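You operate a simulated robot arm through the tools that you are given. There is no shell and no other tool. Be economical: measure what you need, move in short steps, check, and stop when the job is done.

Carry out the task below with a simulated robot arm. There is one attempt and no reset: what you move stays moved.

TASK
Set the limit to 0.5 mm, gauge the grey sleeve, tag it if over.
Fine: hold tag on top of the sleeve if the zero screen reads over the limit, else it stays; slider open, sleeve left on the gauge bed.

It is judged by the outcome, as a careful person would: the job done as asked, and still so three seconds after it is handed in. It fails if anything else is knocked over, pushed out of place, dropped, spilled or broken.

THE ROBOT
A 7-joint arm with a two-finger parallel gripper, fixed in place. Base frame: the origin is at the foot of the arm, x ahead of it, y to its left, z up; the work surface is at about z = 880. Readings come in mm, rad, newtons and seconds.
With the tool pointing down near the work surface it reaches from about 240 to 680 mm from the base axis. Its first joint turns from -1.152 to 1.152 rad. Payload 2.4 kg.
Tool frame: the origin (TCP) lies between the finger pads and is the grasp point; the fingertips stand 30 mm ahead of it; z points along the fingers, y is the line along which they close. The gripper opens to 94 mm. The fingers are 28 mm wide and 10 mm thick; the gripper's body (50 by 96 mm) begins 55 mm behind the TCP.
Orientation is that of the tool frame in the base frame, as a unit quaternion [x, y, z, w]. With the fingers straight down and closing along the base's y, the tool's x points along the base's -x, its y along +y and its z along -z.

THE INTERFACE
- The arm moves only by the tool play_rows. Its argument "moves" is a list of rows, each an object of numbers (a shift or turn left out is 0, a gripper value left out holds the last): "dx", "dy", "dz": the shift along the tool's x, y, z in units of 40 mm (1.0 is 40 mm); "ax", "ay", "az": the turn, a rotation vector about the tool's x, y, z in units of 5 degrees (1.0 is 5 degrees). In form: [{"dx": .., "dy": .., "dz": .., "ax": .., "ay": .., "az": ..}, ...]. A call has 1 to 12 rows; each row shifts and turns the commanded pose from where the row before left it, along the tool's axes as they then stand. "jaw" is the finger opening in mm, from 0 to 94, set as the call begins (left out, the last holds). A call with a number of a shift or a turn outside -1 to 1 is refused whole. A row lasts 0.2 s, in which the tool goes at most 50 mm and 0.15 rad; a call with a longer step from one row to the next is refused whole, and so is a gripper value outside its range. Where a pose cannot be reached the arm comes as near as it can. A force on the tool above 40 N (or 10 N above the force at the start of the call, whichever is more), or a blocked arm, ends the call early, and 0.2 s more pass. Each finger travels about 153 mm/s and halts on what it meets, pressing with about 40 N; the grip force reading is that of the motor and also rises with nothing between the fingers. The clock runs only during rows and for 0.2 s after the last one: add rows that do not move to give the fingers time. The reply holds the time, the measured pose of the TCP, the force on the tool along the base axes, the opening and the grip force, in the units named above and with some noise, and new pictures: "show" is both (left out), scene, wrist or none.
- Cameras (640 x 400 px; columns grow to the right, rows downward): "scene" is fixed at [47.1, 479.8, 1456.3]; the picture's right is [-0.67, -0.74, 0.00], its down [-0.33, 0.30, -0.90] and it looks along [0.67, -0.60, -0.45] (base axes); focal length 350 px, centre (320, 200). "wrist" rides on the gripper at [-37, 0, -58] in the tool frame; the picture's right is [0.00, -1.00, 0.00], its down [0.97, 0.00, -0.24] and it looks along [0.24, 0.00, 0.97] (tool axes); focal length 218 px, centre (320, 200).
- locate(camera, pixels): there is no depth. For up to 12 entries [column, row, z] of the newest picture of that camera ("zoom" is the newest enlarged one), the place [x, y] in the base frame at which the ray of that pixel passes the height z, good to about 2 mm. It takes no simulated time.
- zoom(camera, box): a new picture of the part [left, top, right, bottom] of that camera's present view, enlarged. It takes no simulated time.
- close_job(): hands the job in; it is judged then, once.

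Go step by step. Measure first, check grasps and placings, and put right what went wrong. The budget is 80 turns and 120 pictures, counting those below and the enlarged ones. Unless the task says otherwise, let go and move clear before handing in.

The tools are called after "Emit:" as name(argument=value, ...) on one line, values as JSON. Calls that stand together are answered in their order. play_rows: Moves the arm, as the interface text tells. Its arguments: {"type":"object","properties":{"moves":{"type":"array","items":{"type":"object","properties":{"dx":{"type":"number"},"dy":{"type":"number"},"dz":{"type":"number"},"ax":{"type":"number"},"ay":{"type":"number"},"az":{"type":"number"}}}},"jaw":{"type":"number"},"show":{"type":"string","enum":["both","scene","wrist","none"]}},"required":["moves"]} The other tools are called the same way: locate (camera, pixels) gives the place at which the rays of pixels pass given heights; zoom (camera, box) takes an enlarged picture of a part of a camera's view; close_job () hands the job in.

At the start:

```text
time_s: 0.0
position: [381.5, -119.8, 1265.4]
ee_rot: [0.0, 1.0, 0.001, -0.001]
ft_force: [-0.3, 0.8, 0.6]
grip_width: 93.9
grip_force: 0.1
```

scene: 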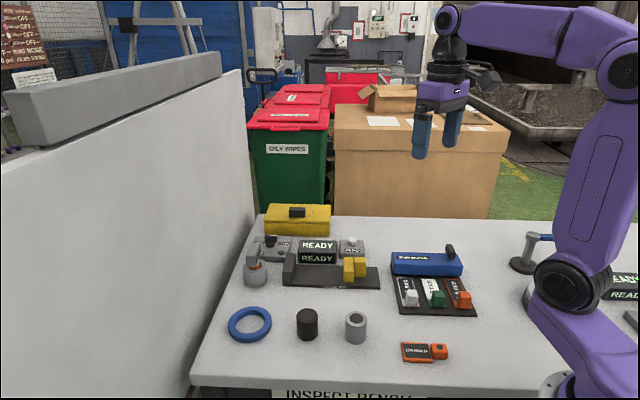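
wrist: 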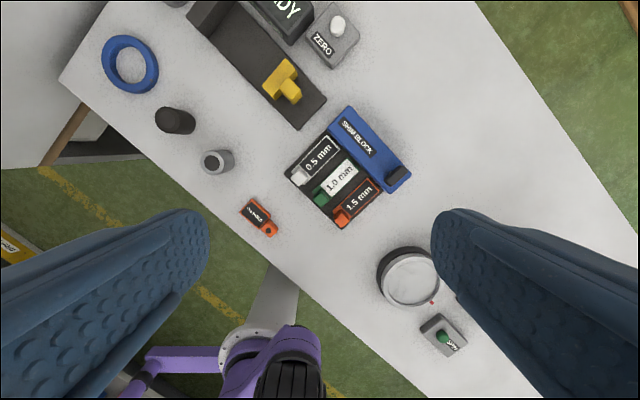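

The pictures show a gauge bed with a yellow slider and READY screens, a ZERO box, a shim block with 0.5/1.0/1.5 mm cards, a grey sleeve and an orange tag. I'll zoom in for details.

Emit:
zoom(camera="scene", box=[220, 190, 400, 302])

Emit:
zoom(camera="scene", box=[330, 230, 510, 372])

Emit:
zoom(camera="wrist", box=[160, 0, 480, 240])

Emit:
zoom(camera="scene", box=[490, 210, 640, 350])

```text
3.56 times, centred on (310, 246) of scene
```

zoom: 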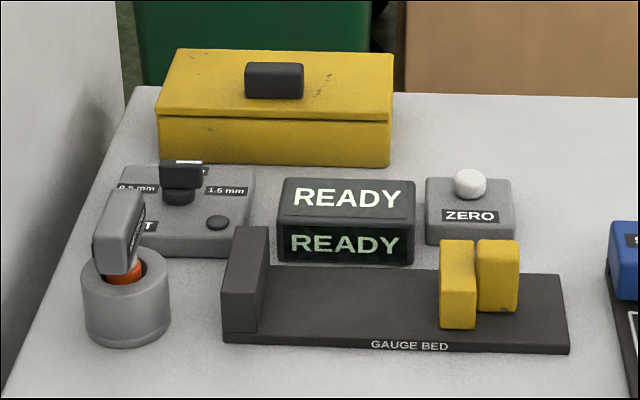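

```text
2.82 times, centred on (420, 301) of scene
```

zoom: 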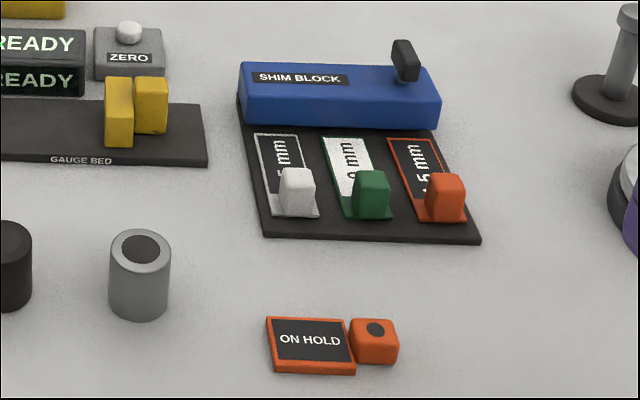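

```text
1.67 times, centred on (320, 120) of wrist
```

zoom: 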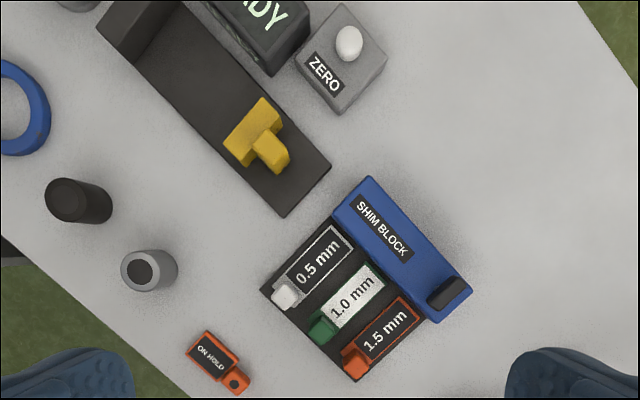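

```text
2.86 times, centred on (565, 280) of scene
```

zoom: 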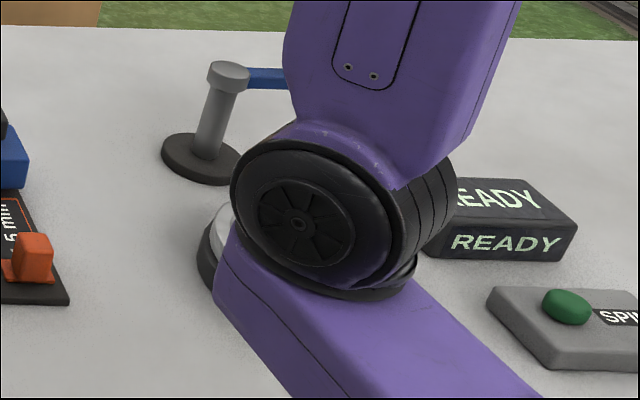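

I need positions, and a closer look at the limit box (scene ~ (272,248)).

Emit:
locate(camera="scene", pixels=[[271, 240, 910], [258, 280, 880], [355, 318, 920], [300, 280, 890], [355, 270, 910], [352, 241, 920], [248, 325, 880], [307, 325, 900], [440, 351, 890], [412, 300, 895], [298, 212, 940]])

Emit:
locate(camera="wrist", pixels=[[214, 160, 920], [269, 231, 890], [281, 78, 920], [338, 25, 920], [175, 121, 920], [300, 175, 895], [130, 64, 885], [300, 128, 885], [326, 98, 885]])

```text
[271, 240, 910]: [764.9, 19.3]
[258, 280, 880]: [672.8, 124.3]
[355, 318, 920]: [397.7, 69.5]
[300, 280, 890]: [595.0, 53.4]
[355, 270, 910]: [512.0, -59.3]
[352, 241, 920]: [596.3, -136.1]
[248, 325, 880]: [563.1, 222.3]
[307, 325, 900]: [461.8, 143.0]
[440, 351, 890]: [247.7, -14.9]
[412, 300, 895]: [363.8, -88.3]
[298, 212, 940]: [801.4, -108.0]
```

```text
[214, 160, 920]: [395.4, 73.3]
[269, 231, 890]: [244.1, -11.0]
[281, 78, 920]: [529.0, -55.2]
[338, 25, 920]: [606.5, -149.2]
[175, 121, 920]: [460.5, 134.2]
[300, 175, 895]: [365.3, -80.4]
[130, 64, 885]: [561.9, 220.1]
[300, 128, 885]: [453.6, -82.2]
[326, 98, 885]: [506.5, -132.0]
```

The limit box lies around (760, 20), far out. I'll move over the gauge area for a close look.

Emit:
play_rows(moves=[{"dx": -0.8, "dy": 0.7}, {"dx": -0.8, "dy": 0.7}, {"dx": -0.8, "dy": 0.7}, {"dx": -0.8, "dy": 0.7}, {"dx": -0.8, "dy": 0.7}, {"dz": 0.4}, {}])

```text
time_s: 1.6
position: [541.7, 20.0, 1250.4]
ee_rot: [0.0, 1.0, 0.0, 0.0]
ft_force: [-1.0, 0.2, -0.8]
grip_width: 93.9
grip_force: 0.1
```

scene: 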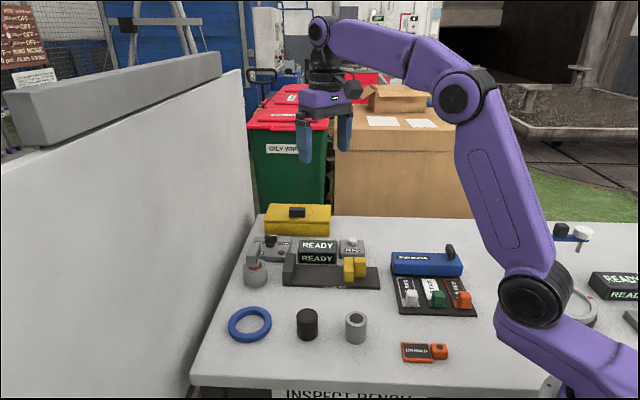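
wrist: 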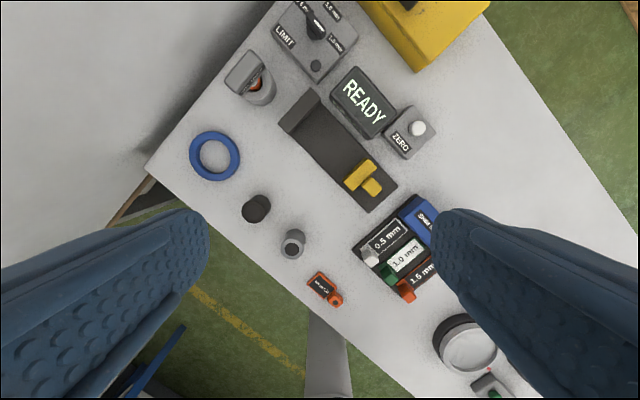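

Emit:
zoom(camera="wrist", box=[210, 0, 370, 100])

Emit:
zoom(camera="wrist", box=[260, 60, 450, 300])

Emit:
zoom(camera="scene", box=[235, 225, 325, 290])

Emit:
locate(camera="wrist", pixels=[[315, 28, 905], [316, 65, 900], [280, 3, 900], [272, 25, 900], [318, 82, 900], [357, 38, 900], [417, 128, 915], [409, 142, 900], [361, 175, 920], [374, 188, 915], [314, 110, 880], [370, 212, 885]])

```text
4.00 times, centred on (290, 50) of wrist
```

zoom: 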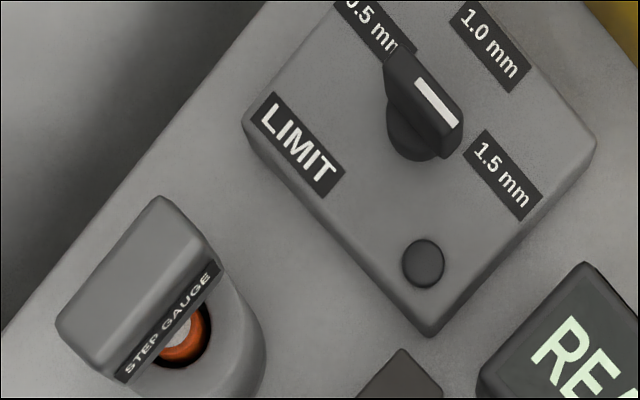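

```text
1.67 times, centred on (355, 180) of wrist
```

zoom: 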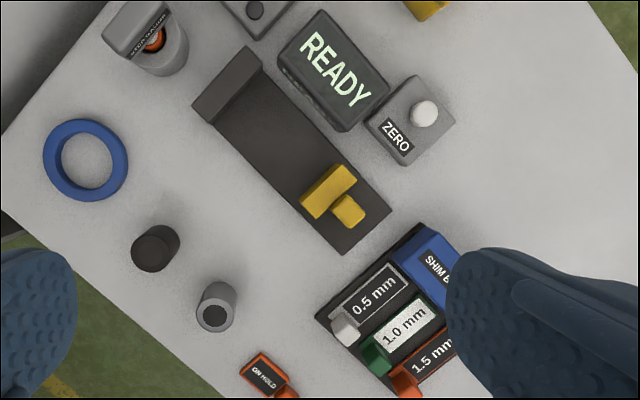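

```text
6.15 times, centred on (280, 258) of scene
```

zoom: 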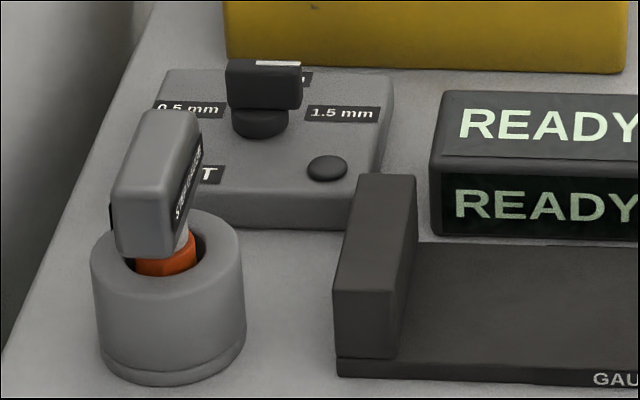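

```text
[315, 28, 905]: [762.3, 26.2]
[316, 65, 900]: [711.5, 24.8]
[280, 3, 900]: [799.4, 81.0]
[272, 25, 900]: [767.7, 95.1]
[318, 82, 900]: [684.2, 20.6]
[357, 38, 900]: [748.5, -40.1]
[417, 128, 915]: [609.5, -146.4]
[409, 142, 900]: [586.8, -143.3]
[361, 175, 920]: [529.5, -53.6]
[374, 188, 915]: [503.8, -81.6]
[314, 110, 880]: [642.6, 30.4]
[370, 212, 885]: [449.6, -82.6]
```

The limit box has a knob at about (760, 25) whose white pointer seems to be at 1.5 mm. I'll go closer to see it and test reach.

Emit:
play_rows(moves=[{"dx": -0.74, "dz": 0.75}, {"dx": -0.74, "dz": 0.75}, {"dx": -0.74, "dz": 0.75}, {"dx": -0.74, "dz": 0.75}, {"dz": 0.75}, {}], show="wrist")

```text
time_s: 3.0
position: [656.0, 19.7, 1098.5]
ee_rot: [0.0, 1.0, 0.001, 0.0]
ft_force: [0.3, -0.4, -0.2]
grip_width: 93.9
grip_force: 0.1
out of reach, approached as far as the arm can: row 4
```

wrist: 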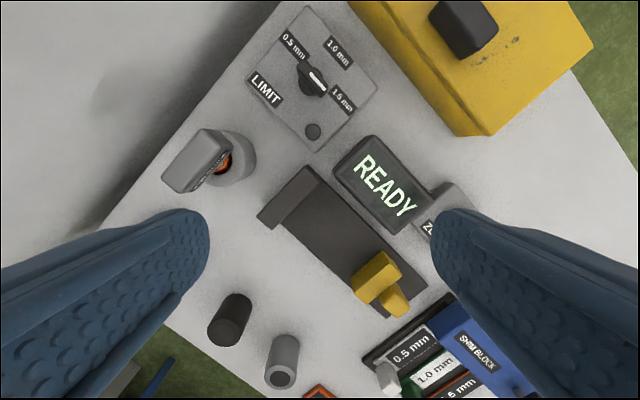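

Emit:
zoom(camera="wrist", box=[236, 0, 396, 160])

Emit:
locate(camera="wrist", pixels=[[303, 67, 920], [322, 87, 920], [313, 94, 900], [293, 46, 900], [338, 52, 900], [343, 98, 900], [313, 131, 902], [306, 6, 900], [247, 75, 900], [318, 150, 900], [378, 84, 900]])

```text
2.50 times, centred on (316, 80) of wrist
```

zoom: 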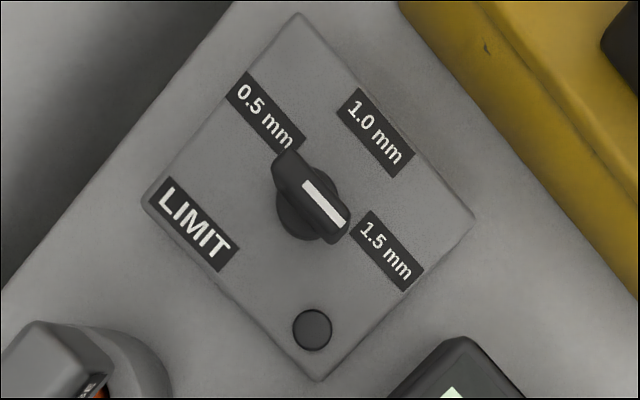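

```text
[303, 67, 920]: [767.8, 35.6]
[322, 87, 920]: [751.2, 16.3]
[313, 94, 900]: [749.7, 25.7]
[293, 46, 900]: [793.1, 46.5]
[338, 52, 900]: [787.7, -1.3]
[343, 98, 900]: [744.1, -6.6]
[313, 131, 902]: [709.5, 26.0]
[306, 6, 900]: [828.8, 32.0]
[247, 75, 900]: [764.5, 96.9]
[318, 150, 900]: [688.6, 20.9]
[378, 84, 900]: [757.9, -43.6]
```

Pointer at -131°, labels 0.5 at about 29°, 1.0 at -41°, 1.5 at -111° around the knob centre (~(757,26)). I'll triangulate heights by comparing both cameras.

Emit:
locate(camera="wrist", pixels=[[326, 88.8, 905], [326, 88.8, 920], [326, 88.8, 935], [313, 131, 890], [313, 131, 905], [225, 133, 940], [225, 133, 960], [490, 135, 940], [490, 135, 960]])

Emit:
locate(camera="scene", pixels=[[276.7, 236, 905], [276.7, 236, 920], [276.7, 236, 935], [280.9, 252.6, 890], [280.9, 252.6, 905], [266, 248.5, 940], [266, 248.5, 960], [330, 219, 940], [330, 219, 960]])

```text
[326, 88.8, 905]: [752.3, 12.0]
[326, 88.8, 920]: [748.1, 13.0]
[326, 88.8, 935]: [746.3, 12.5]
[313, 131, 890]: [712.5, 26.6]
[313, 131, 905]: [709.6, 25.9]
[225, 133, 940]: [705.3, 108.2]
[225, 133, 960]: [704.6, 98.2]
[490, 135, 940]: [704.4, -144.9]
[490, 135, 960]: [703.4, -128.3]
```

```text
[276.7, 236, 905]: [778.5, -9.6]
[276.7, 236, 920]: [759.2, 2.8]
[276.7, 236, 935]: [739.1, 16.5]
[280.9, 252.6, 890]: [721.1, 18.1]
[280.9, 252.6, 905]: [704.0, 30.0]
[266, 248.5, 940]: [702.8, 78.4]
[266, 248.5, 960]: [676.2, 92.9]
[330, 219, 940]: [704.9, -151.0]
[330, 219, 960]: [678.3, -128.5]
```

Knob top is ~z 930, box top ~895. I'll tilt the tool outward 30° (staying high) to extend reach.

Emit:
play_rows(jaw=40, moves=[{"ay": -1}, {"ay": -1}, {"ay": -1}, {"ay": -1}, {"ay": -1}, {"ay": -1}, {"az": -1}, {"az": -1}, {"az": -1}, {"az": -1}, {"az": -1}, {}], show="wrist")

Emit:
play_rows(moves=[{"az": -1}, {"az": -1}, {"az": -1}, {"az": -1}, {"az": -1}, {"az": -0.6}, {}])

```text
time_s: 5.6
position: [655.1, 20.0, 1098.3]
ee_rot: [-0.21, 0.943, -0.057, 0.252]
ft_force: [0.4, -1.0, 0.1]
grip_width: 40.0
grip_force: 0.0
```

wrist: 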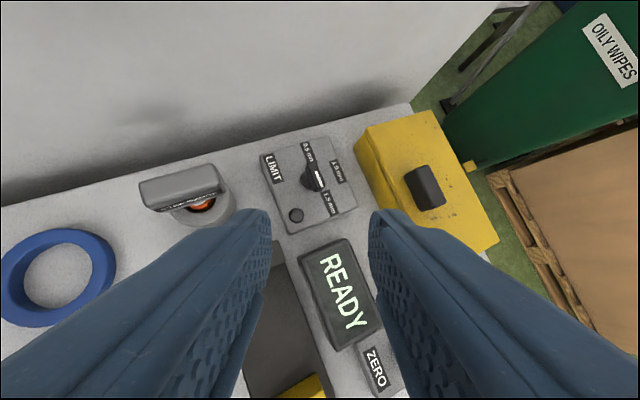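

```text
time_s: 7.2
position: [656.9, 19.8, 1098.6]
ee_rot: [-0.432, 0.864, -0.116, 0.232]
ft_force: [-0.3, 0.3, -0.1]
grip_width: 40.0
grip_force: 0.0
```

scene: 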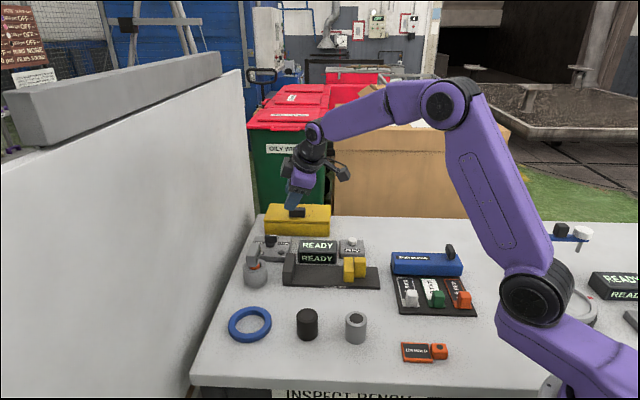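
wrist: 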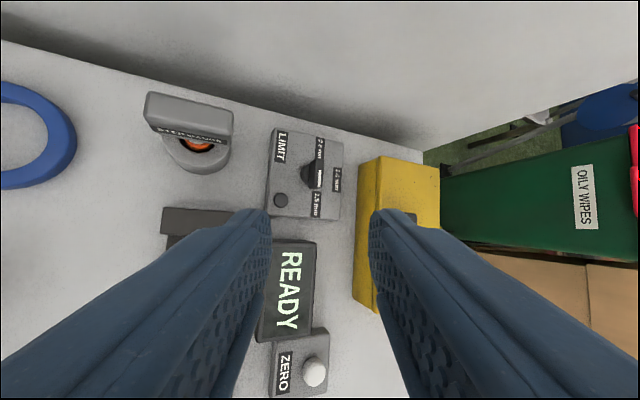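

Bar is aligned vertical between the fingers in the wrist view (knob at (312,175)). I'll approach to 60 mm short along the tool axis and check.

Emit:
play_rows(moves=[{"dy": 0.07, "dz": 0.76}, {"dy": 0.07, "dz": 0.76}, {"dy": 0.07, "dz": 0.76}, {"dz": 0.76}, {}])

```text
time_s: 8.4
position: [710.0, 25.1, 991.3]
ee_rot: [-0.432, 0.864, -0.116, 0.231]
ft_force: [0.3, -0.3, -0.2]
grip_width: 40.1
grip_force: 0.0
```

scene: 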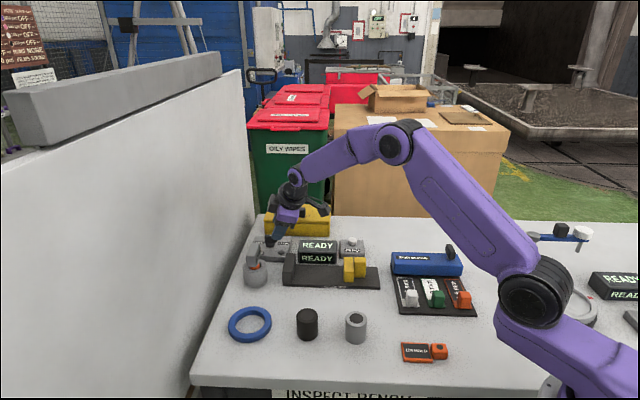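
wrist: 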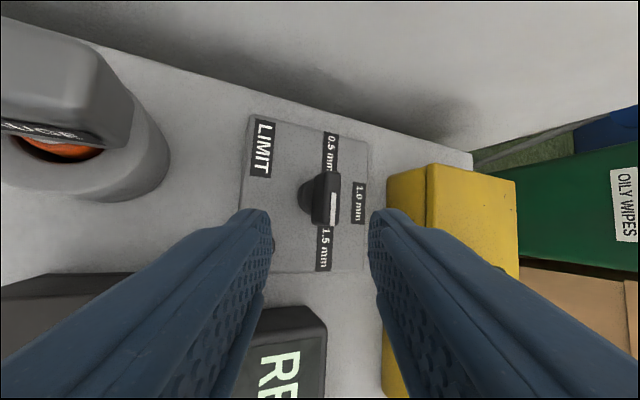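

Emit:
zoom(camera="wrist", box=[230, 100, 390, 280])

Emit:
locate(camera="wrist", pixels=[[327, 176, 930], [332, 222, 930], [320, 200, 912], [330, 155, 895], [358, 205, 895], [325, 250, 895], [245, 114, 895], [365, 272, 895]])

```text
2.22 times, centred on (310, 190) of wrist
```

zoom: 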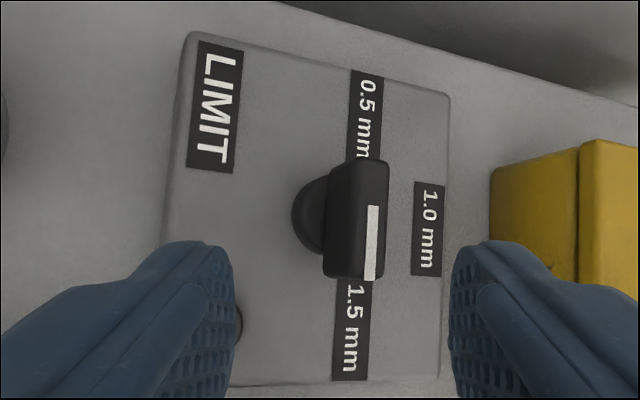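

```text
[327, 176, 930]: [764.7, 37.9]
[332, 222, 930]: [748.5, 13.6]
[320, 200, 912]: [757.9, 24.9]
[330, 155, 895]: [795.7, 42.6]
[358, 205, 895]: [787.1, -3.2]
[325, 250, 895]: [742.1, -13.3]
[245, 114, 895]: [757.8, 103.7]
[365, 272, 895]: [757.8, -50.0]
```

Knob centre ~(757,25). I'll narrow the jaw to 28 and descend with tips to about z 915.

Emit:
play_rows(jaw=28, moves=[{"dx": -0.06, "dy": -0.08, "dz": 0.5}, {"dz": 0.5}, {"dz": 0.3}, {"dz": 0.2}, {}])

```text
time_s: 9.6
position: [743.2, 28.2, 941.8]
ee_rot: [-0.432, 0.863, -0.116, 0.233]
ft_force: [-19.1, 5.6, 24.3]
grip_width: 32.7
grip_force: 4.2
```

scene: 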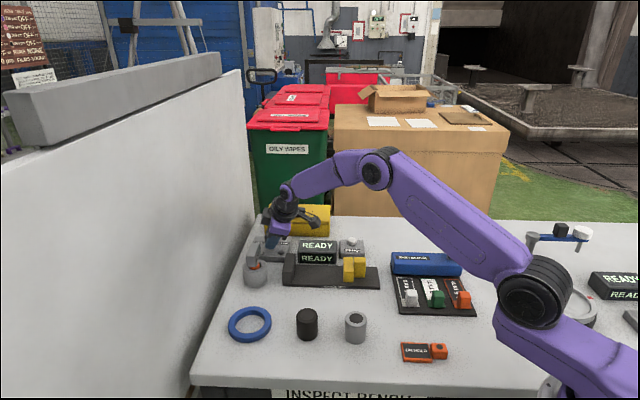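
wrist: 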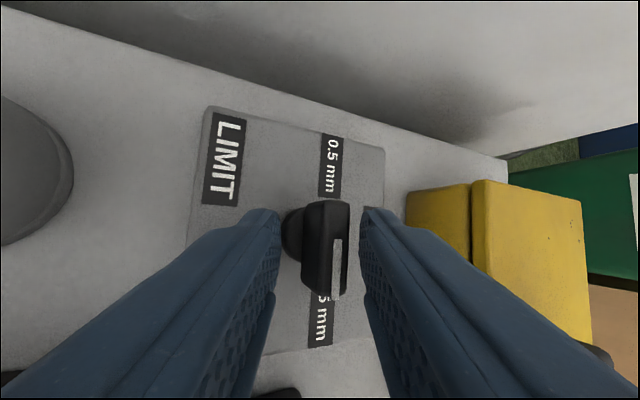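

Emit:
zoom(camera="wrist", box=[240, 170, 400, 330])

Emit:
zoom(camera="scene", box=[235, 200, 325, 290])

```text
2.50 times, centred on (320, 250) of wrist
```

zoom: 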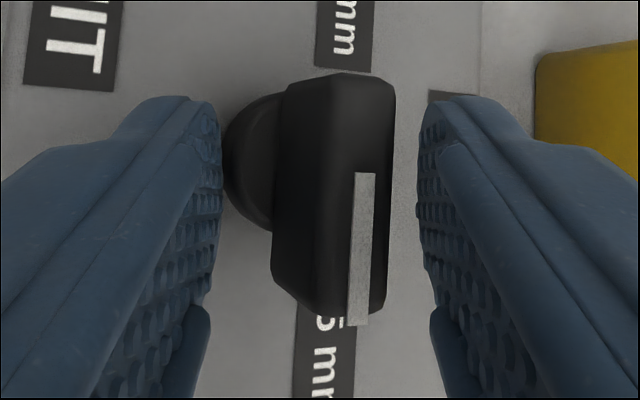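

```text
4.44 times, centred on (280, 245) of scene
```

zoom: 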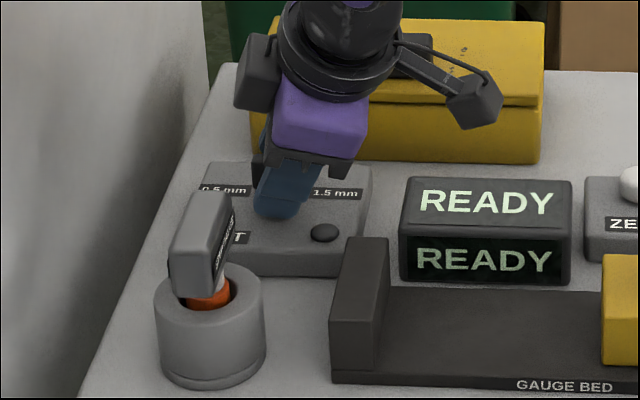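

The left finger touched the knob's round base. I'll lift ~9 mm straight up and close lightly on the bar.

Emit:
play_rows(jaw=32, moves=[{"dx": -0.07, "dy": -0.09, "dz": -0.2}, {}], show="none")

Emit:
play_rows(jaw=17, moves=[{}, {}], show="wrist")

Emit:
zoom(camera="wrist", box=[240, 170, 400, 330])

```text
time_s: 10.2
position: [744.1, 23.4, 949.3]
ee_rot: [-0.431, 0.865, -0.115, 0.231]
ft_force: [-1.9, -0.3, -1.0]
grip_width: 33.2
grip_force: 1.4
```

```text
time_s: 10.8
position: [743.0, 25.2, 947.5]
ee_rot: [-0.431, 0.865, -0.115, 0.23]
ft_force: [-13.1, 0.4, -0.5]
grip_width: 22.9
grip_force: 4.8
```

wrist: 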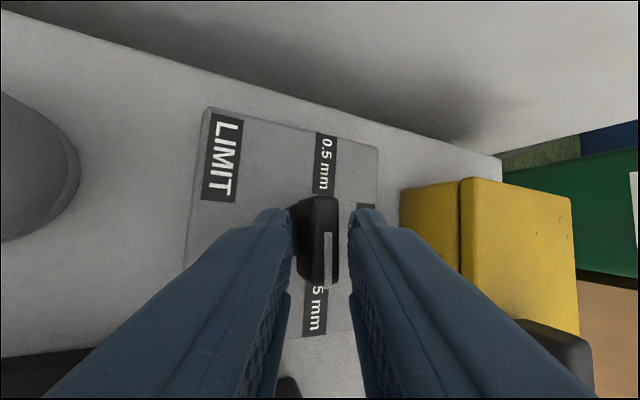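

```text
2.50 times, centred on (320, 250) of wrist
```

zoom: 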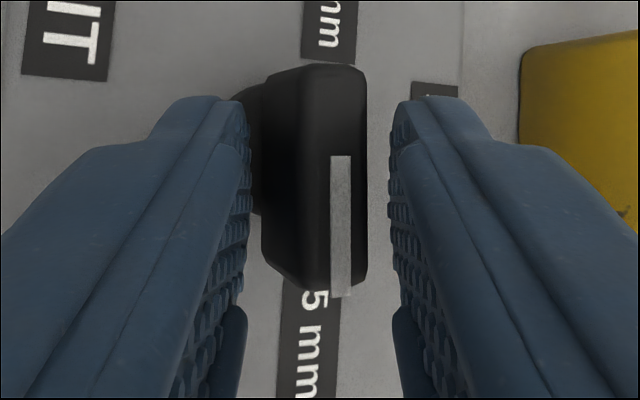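

Emit:
play_rows(jaw=17, moves=[{"dx": -0.02, "dy": 0.05, "dz": -0.1}, {}, {}], show="wrist")

Emit:
zoom(camera="wrist", box=[240, 170, 400, 330])

```text
time_s: 11.6
position: [742.1, 26.7, 953.1]
ee_rot: [-0.432, 0.864, -0.116, 0.232]
ft_force: [-0.2, 0.2, 1.8]
grip_width: 18.2
grip_force: 1.1
```

wrist: 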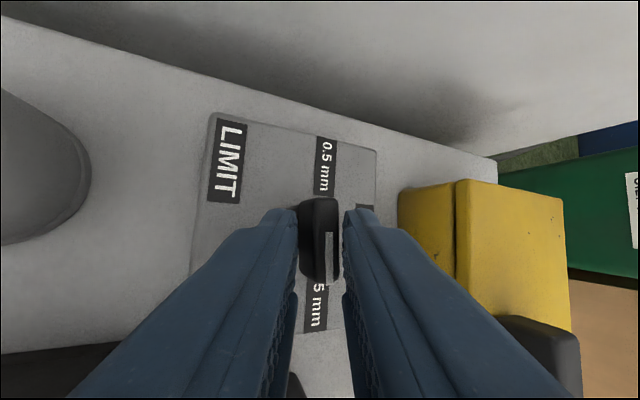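

```text
2.50 times, centred on (320, 250) of wrist
```

zoom: 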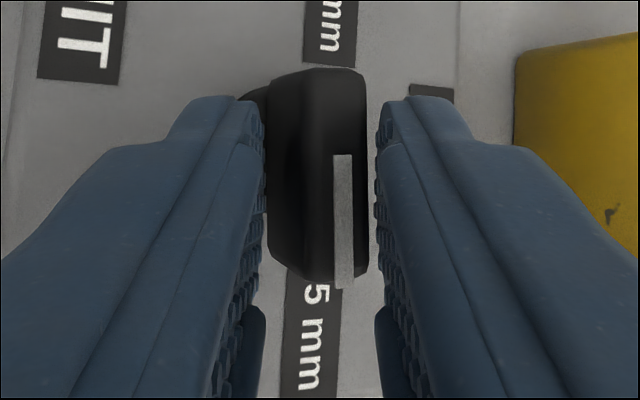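

The bar is now between the fingers without load. I'll rotate CCW (az negative) 30° and see if the knob follows.

Emit:
play_rows(jaw=17, moves=[{"az": -1}, {"az": -1}, {"az": -1}, {"az": -1}, {"az": -1}, {"az": -1}, {}])

Emit:
zoom(camera="wrist", box=[220, 100, 420, 300])

```text
time_s: 13.2
position: [740.9, 27.4, 952.7]
ee_rot: [-0.641, 0.722, -0.172, 0.194]
ft_force: [3.4, -1.6, 3.2]
grip_width: 19.9
grip_force: 2.6
```

scene: 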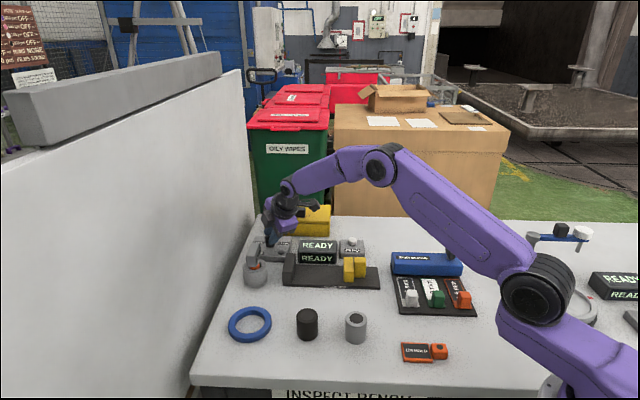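
wrist: 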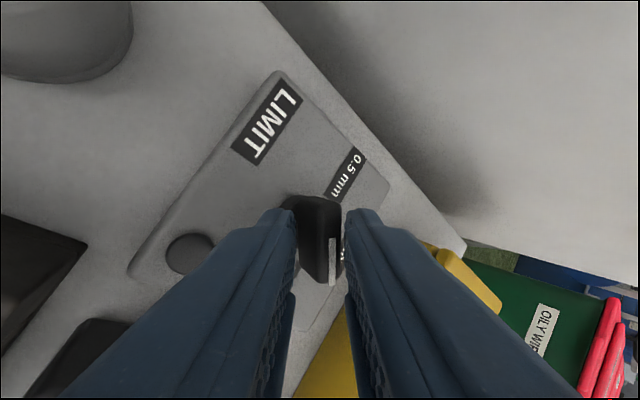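

```text
2.00 times, centred on (320, 200) of wrist
```

zoom: 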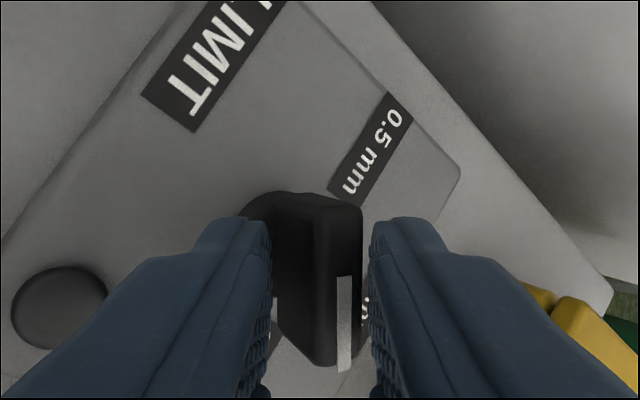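

The knob follows. Continue another 50°.

Emit:
play_rows(moves=[{"az": -1}, {"az": -1}, {"az": -1}, {"az": -1}, {"az": -1}, {"az": -1}, {"az": -1}, {"az": -1}, {"az": -1}, {"az": -1}, {}])

```text
time_s: 15.6
position: [740.6, 27.7, 951.8]
ee_rot: [0.886, -0.383, 0.238, -0.104]
ft_force: [4.1, 4.6, 3.7]
grip_width: 20.5
grip_force: 2.9
```

scene: 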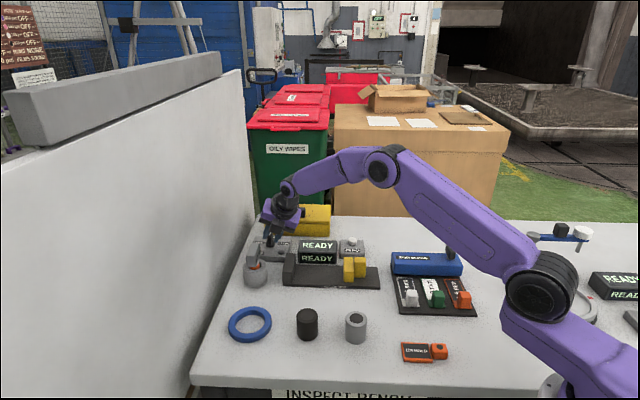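
wrist: 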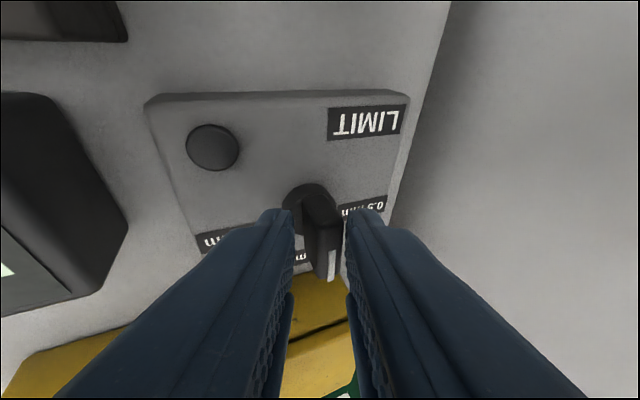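

Pointer now near 1.0 mm. Continue another 50°.

Emit:
play_rows(moves=[{"az": -1}, {"az": -1}, {"az": -1}, {"az": -1}, {"az": -1}, {"az": -1}, {"az": -1}, {"az": -1}, {"az": -1}, {"az": -1}, {}], show="wrist")

```text
time_s: 18.0
position: [740.3, 25.4, 952.2]
ee_rot: [0.966, 0.026, 0.258, 0.007]
ft_force: [0.2, -0.7, 0.1]
grip_width: 17.1
grip_force: 0.1
```

wrist: 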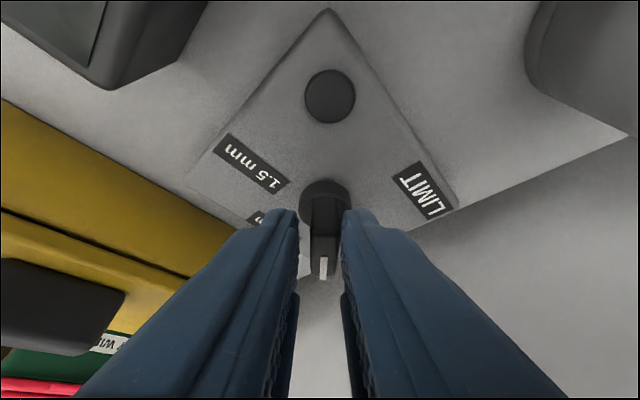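

Pointer at ~0° base azimuth; about 30° more.

Emit:
play_rows(moves=[{"az": -1}, {"az": -1}, {"az": -1}, {"az": -1}, {"az": -1}, {"az": -1}, {}], show="wrist")

Emit:
zoom(camera="wrist", box=[220, 80, 460, 300])

```text
time_s: 19.6
position: [644.9, 71.3, 952.3]
ee_rot: [0.925, 0.276, 0.251, 0.074]
ft_force: [9.9, 4.1, 0.3]
grip_width: 18.0
grip_force: 0.5
out of reach, approached as far as the arm can: row 2, 3, 4, 5, 6
```

wrist: 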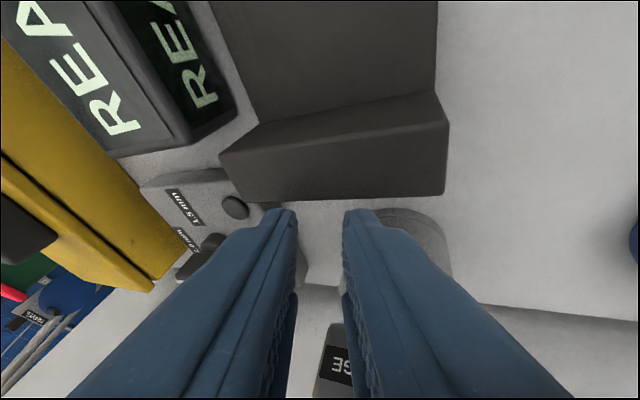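

```text
1.82 times, centred on (340, 190) of wrist
```

zoom: 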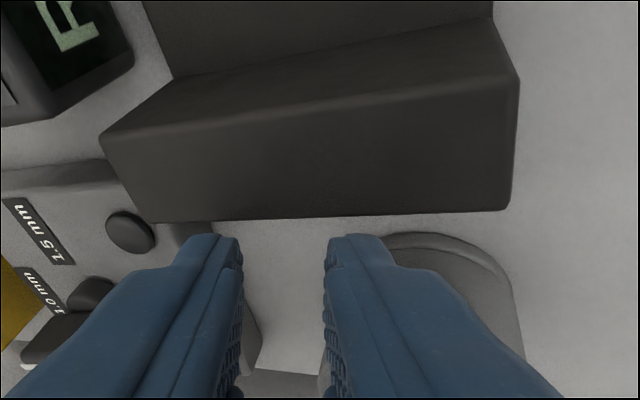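

The wrist limit was hit and the arm swung away to (645,71) near the step gauge. Checking carefully before moving.

Emit:
play_rows(moves=[{}], show="scene")

Emit:
zoom(camera="scene", box=[225, 190, 345, 300])

```text
time_s: 20.0
position: [644.5, 70.0, 952.9]
ee_rot: [0.925, 0.275, 0.251, 0.073]
ft_force: [13.0, 6.1, 3.5]
grip_width: 17.9
grip_force: 0.8
```

scene: 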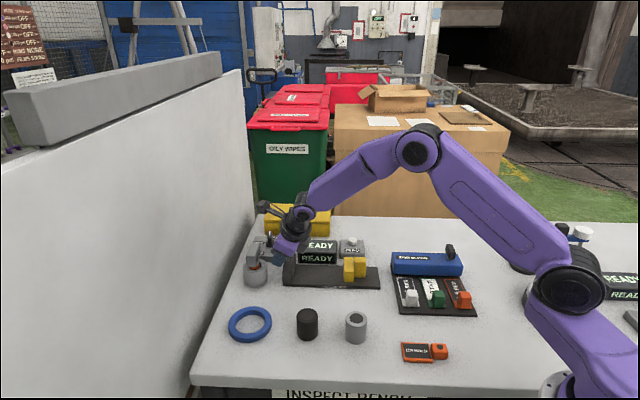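

```text
3.64 times, centred on (285, 245) of scene
```

zoom: 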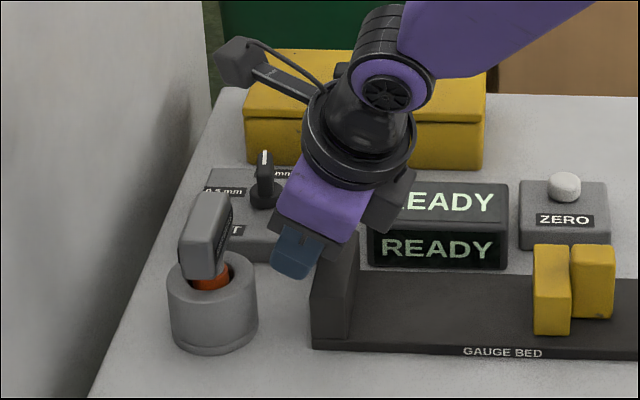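

Nothing looks displaced, but there's light contact (13 N). I'll lift straight up in small steps.

Emit:
play_rows(moves=[{"dx": 0.21, "dy": 0.14, "dz": -0.43}, {"dx": 0.21, "dy": 0.14, "dz": -0.43}], show="scene")

```text
time_s: 20.6
position: [625.0, 77.6, 988.6]
ee_rot: [0.926, 0.275, 0.246, 0.073]
ft_force: [-0.2, -0.9, 0.9]
grip_width: 16.8
grip_force: 0.1
out of reach, approached as far as the arm can: row 1, 2
```

scene: 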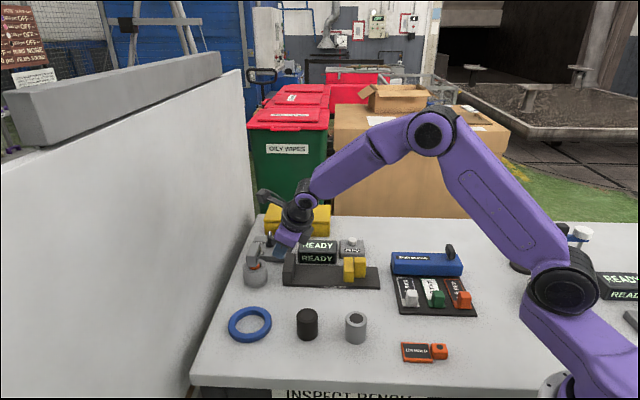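

Emit:
play_rows(moves=[{"dx": 0.25, "dy": 0.17, "dz": -0.52}, {"dx": 0.25, "dy": 0.17, "dz": -0.52}, {"dx": 0.25, "dy": 0.17, "dz": -0.52}, {"dx": 0.25, "dy": 0.17, "dz": -0.52}, {"az": 1}, {"az": 1}, {"az": 1}, {"az": 1}, {"az": 1}, {"az": 1}, {"az": 1}], show="scene")

Emit:
zoom(camera="scene", box=[225, 210, 345, 300])

```text
time_s: 23.0
position: [587.2, 103.0, 1078.1]
ee_rot: [0.966, -0.018, 0.259, -0.004]
ft_force: [0.6, -0.2, -0.1]
grip_width: 17.1
grip_force: 0.0
out of reach, approached as far as the arm can: row 1, 2, 3, 4
```

scene: 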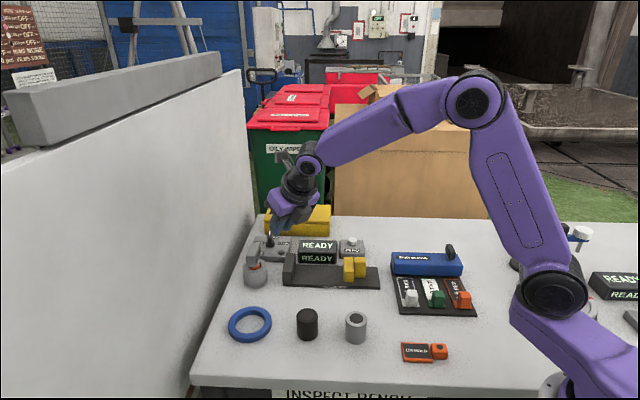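

```text
4.44 times, centred on (285, 255) of scene
```

zoom: 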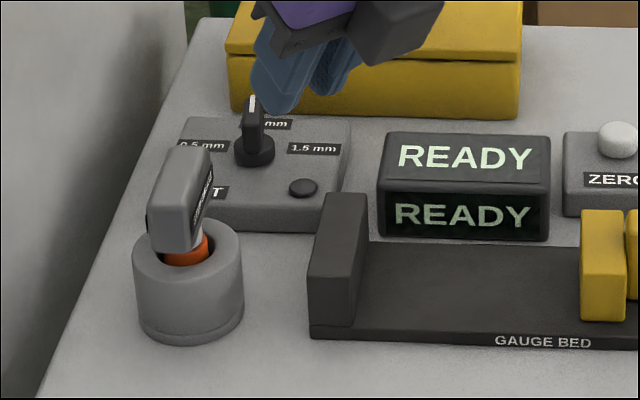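

Commands restart from the reached pose. The knob points roughly straight at 1.0 or slightly past; I'll unwind the wrist 180° for a second grip.

Emit:
play_rows(moves=[{"az": 1}, {"az": 1}, {"az": 1}, {"az": 1}, {"az": 1}, {"az": 1}, {"az": 1}, {"az": 1}, {"az": 1}, {"az": 1}, {"az": 1}, {"az": 1}], show="none")

Emit:
play_rows(moves=[{"az": 1}, {"az": 1}, {"az": 1}, {"az": 1}, {"az": 1}, {"az": 1}, {"az": 1}, {"az": 1}, {"az": 1}, {"az": 1}, {"az": 1}, {"az": 1}], show="none")

Emit:
play_rows(jaw=28, moves=[{"az": 1}, {"az": 1}, {"az": 1}, {"az": 1}, {"az": 1}, {"az": 1}, {"az": 1}, {"az": 1}, {"az": 1}, {"az": 1}, {"az": 1}, {"az": 1}])

```text
time_s: 25.6
position: [587.4, 104.6, 1078.6]
ee_rot: [0.828, -0.497, 0.222, -0.134]
ft_force: [-1.3, -0.6, 0.4]
grip_width: 16.9
grip_force: 0.0
```

```text
time_s: 28.2
position: [585.8, 102.4, 1077.9]
ee_rot: [-0.468, 0.845, -0.124, 0.227]
ft_force: [1.0, 0.2, 0.9]
grip_width: 17.1
grip_force: 0.2
```

```text
time_s: 30.8
position: [586.4, 102.4, 1078.3]
ee_rot: [0.018, 0.966, 0.005, 0.259]
ft_force: [0.4, 0.5, -0.7]
grip_width: 27.9
grip_force: 0.0
```

scene: 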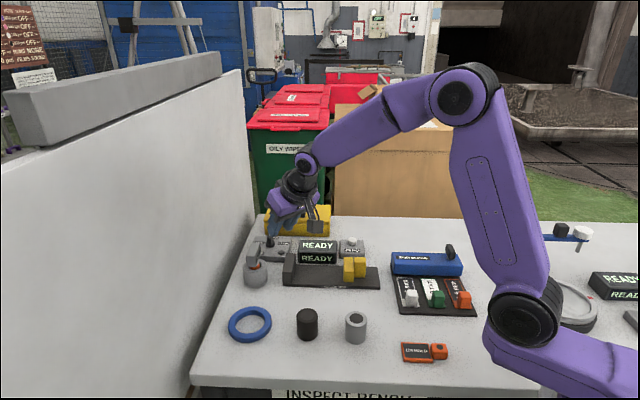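
wrist: 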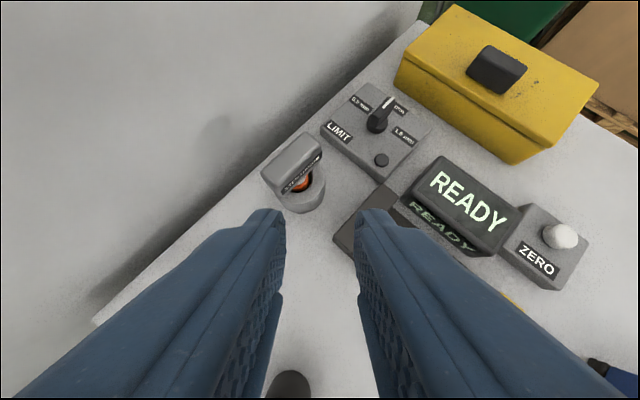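

Emit:
play_rows(moves=[{"dx": -0.4, "dy": -0.48, "dz": 0.79}, {"dx": -0.4, "dy": -0.48, "dz": 0.79}, {"dx": -0.4, "dy": -0.48, "dz": 0.79}, {"dx": -0.38, "dy": -0.46, "dz": 0.79}, {}])

Emit:
zoom(camera="wrist", box=[240, 80, 420, 260])

```text
time_s: 32.0
position: [702.3, 24.7, 999.5]
ee_rot: [0.017, 0.966, 0.006, 0.258]
ft_force: [0.1, 0.3, 0.1]
grip_width: 28.2
grip_force: 0.0
```

scene: 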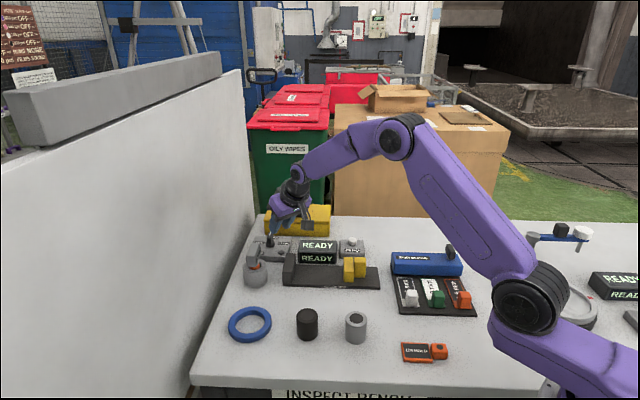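
wrist: 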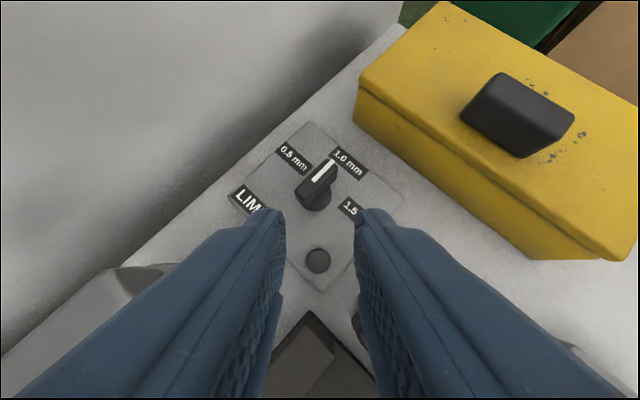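

```text
2.22 times, centred on (330, 170) of wrist
```

zoom: 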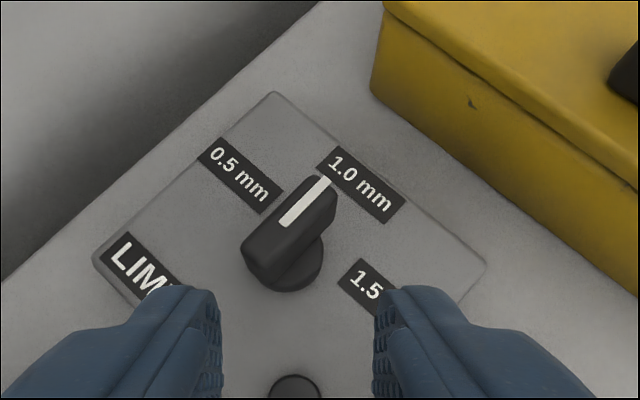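

Pointer now sits about at 1.0 (−42°). I'll align the fingers to the bar (az +44°) then descend to the height that worked.

Emit:
play_rows(jaw=32, moves=[{"dx": -0.285, "dy": 0.02}, {"az": 1}, {"az": 1}, {"az": 1}, {"az": 1}, {"az": 1}, {"az": 1}, {"az": 1}, {"az": 1}, {"az": 0.8}, {"dz": 0.7}], show="wrist")

Emit:
zoom(camera="wrist", box=[240, 100, 420, 280])

```text
time_s: 34.4
position: [726.3, 24.8, 980.8]
ee_rot: [0.378, 0.889, 0.101, 0.238]
ft_force: [-0.6, 0.7, -0.3]
grip_width: 31.8
grip_force: 0.1
```

wrist: 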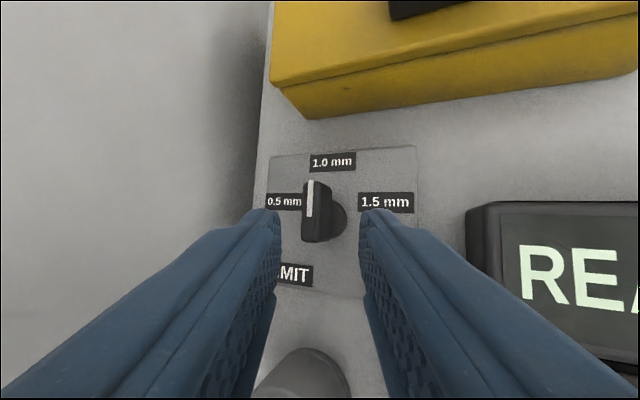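

```text
2.22 times, centred on (330, 190) of wrist
```

zoom: 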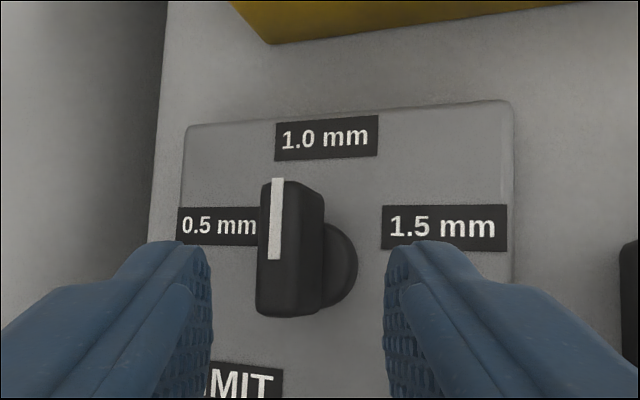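

Emit:
play_rows(moves=[{"dz": 0.4}, {"dz": 0.4}, {}], show="none")

Emit:
play_rows(jaw=17, moves=[{}, {}], show="wrist")

Emit:
zoom(camera="wrist", box=[240, 130, 420, 310])

```text
time_s: 35.2
position: [742.3, 24.9, 953.8]
ee_rot: [0.378, 0.889, 0.101, 0.238]
ft_force: [-0.1, 0.3, 0.9]
grip_width: 32.3
grip_force: 0.1
```

```text
time_s: 35.8
position: [742.8, 25.5, 954.6]
ee_rot: [0.377, 0.889, 0.1, 0.24]
ft_force: [2.6, 3.9, 3.9]
grip_width: 20.1
grip_force: 2.7
```

wrist: 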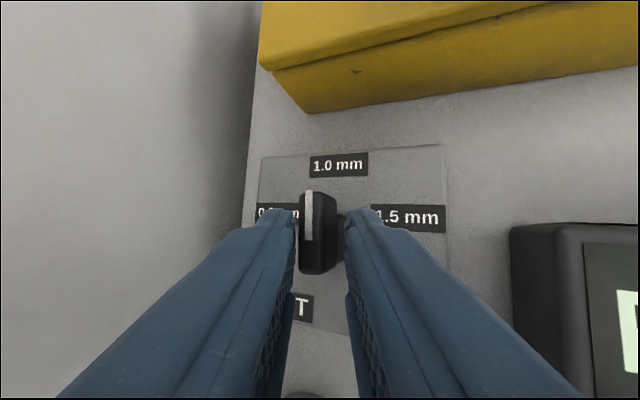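

```text
2.22 times, centred on (330, 220) of wrist
```

zoom: 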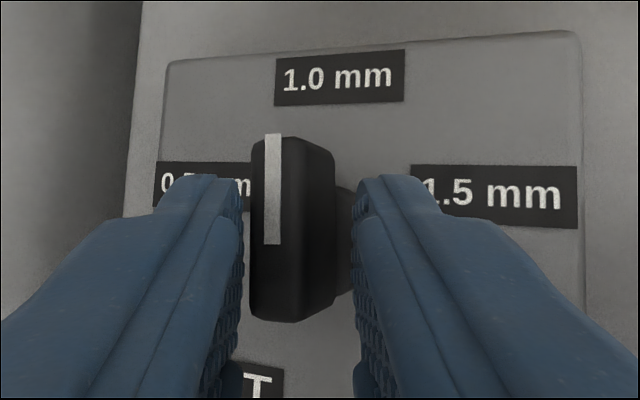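

Bar captured. Rotating CCW 50° then more.

Emit:
play_rows(moves=[{"az": -1}, {"az": -1}, {"az": -1}, {"az": -1}, {"az": -1}, {"az": -1}, {"az": -1}, {"az": -1}, {"az": -1}, {"az": -1}], show="wrist")

Emit:
play_rows(moves=[{"az": -1}, {"az": -1}, {"az": -1}, {"az": -1}, {"az": -1}, {"az": -1}, {}], show="wrist")

Emit:
zoom(camera="wrist", box=[220, 100, 420, 300])

```text
time_s: 38.0
position: [741.5, 24.7, 953.4]
ee_rot: [-0.035, 0.965, -0.01, 0.258]
ft_force: [-0.4, 2.8, 1.6]
grip_width: 19.1
grip_force: 2.1
```

wrist: 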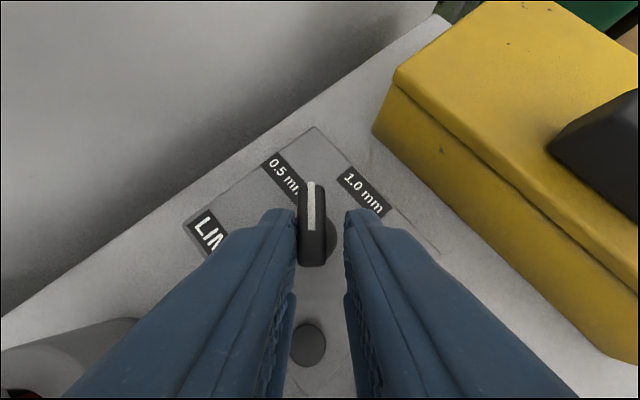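

```text
time_s: 39.6
position: [742.1, 24.3, 952.4]
ee_rot: [-0.283, 0.924, -0.076, 0.247]
ft_force: [-2.7, 1.9, 0.4]
grip_width: 18.7
grip_force: 1.1
```

wrist: 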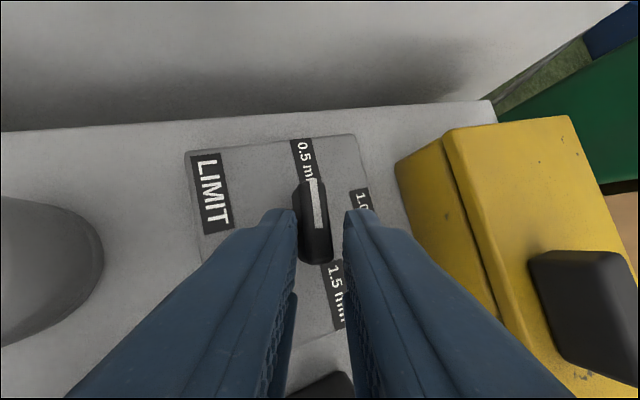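

```text
2.00 times, centred on (320, 200) of wrist
```

zoom: 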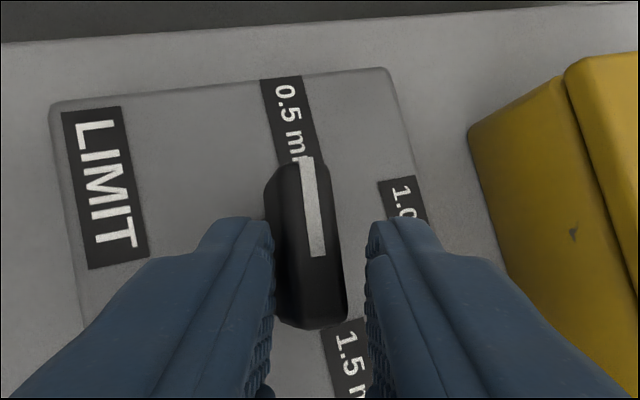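

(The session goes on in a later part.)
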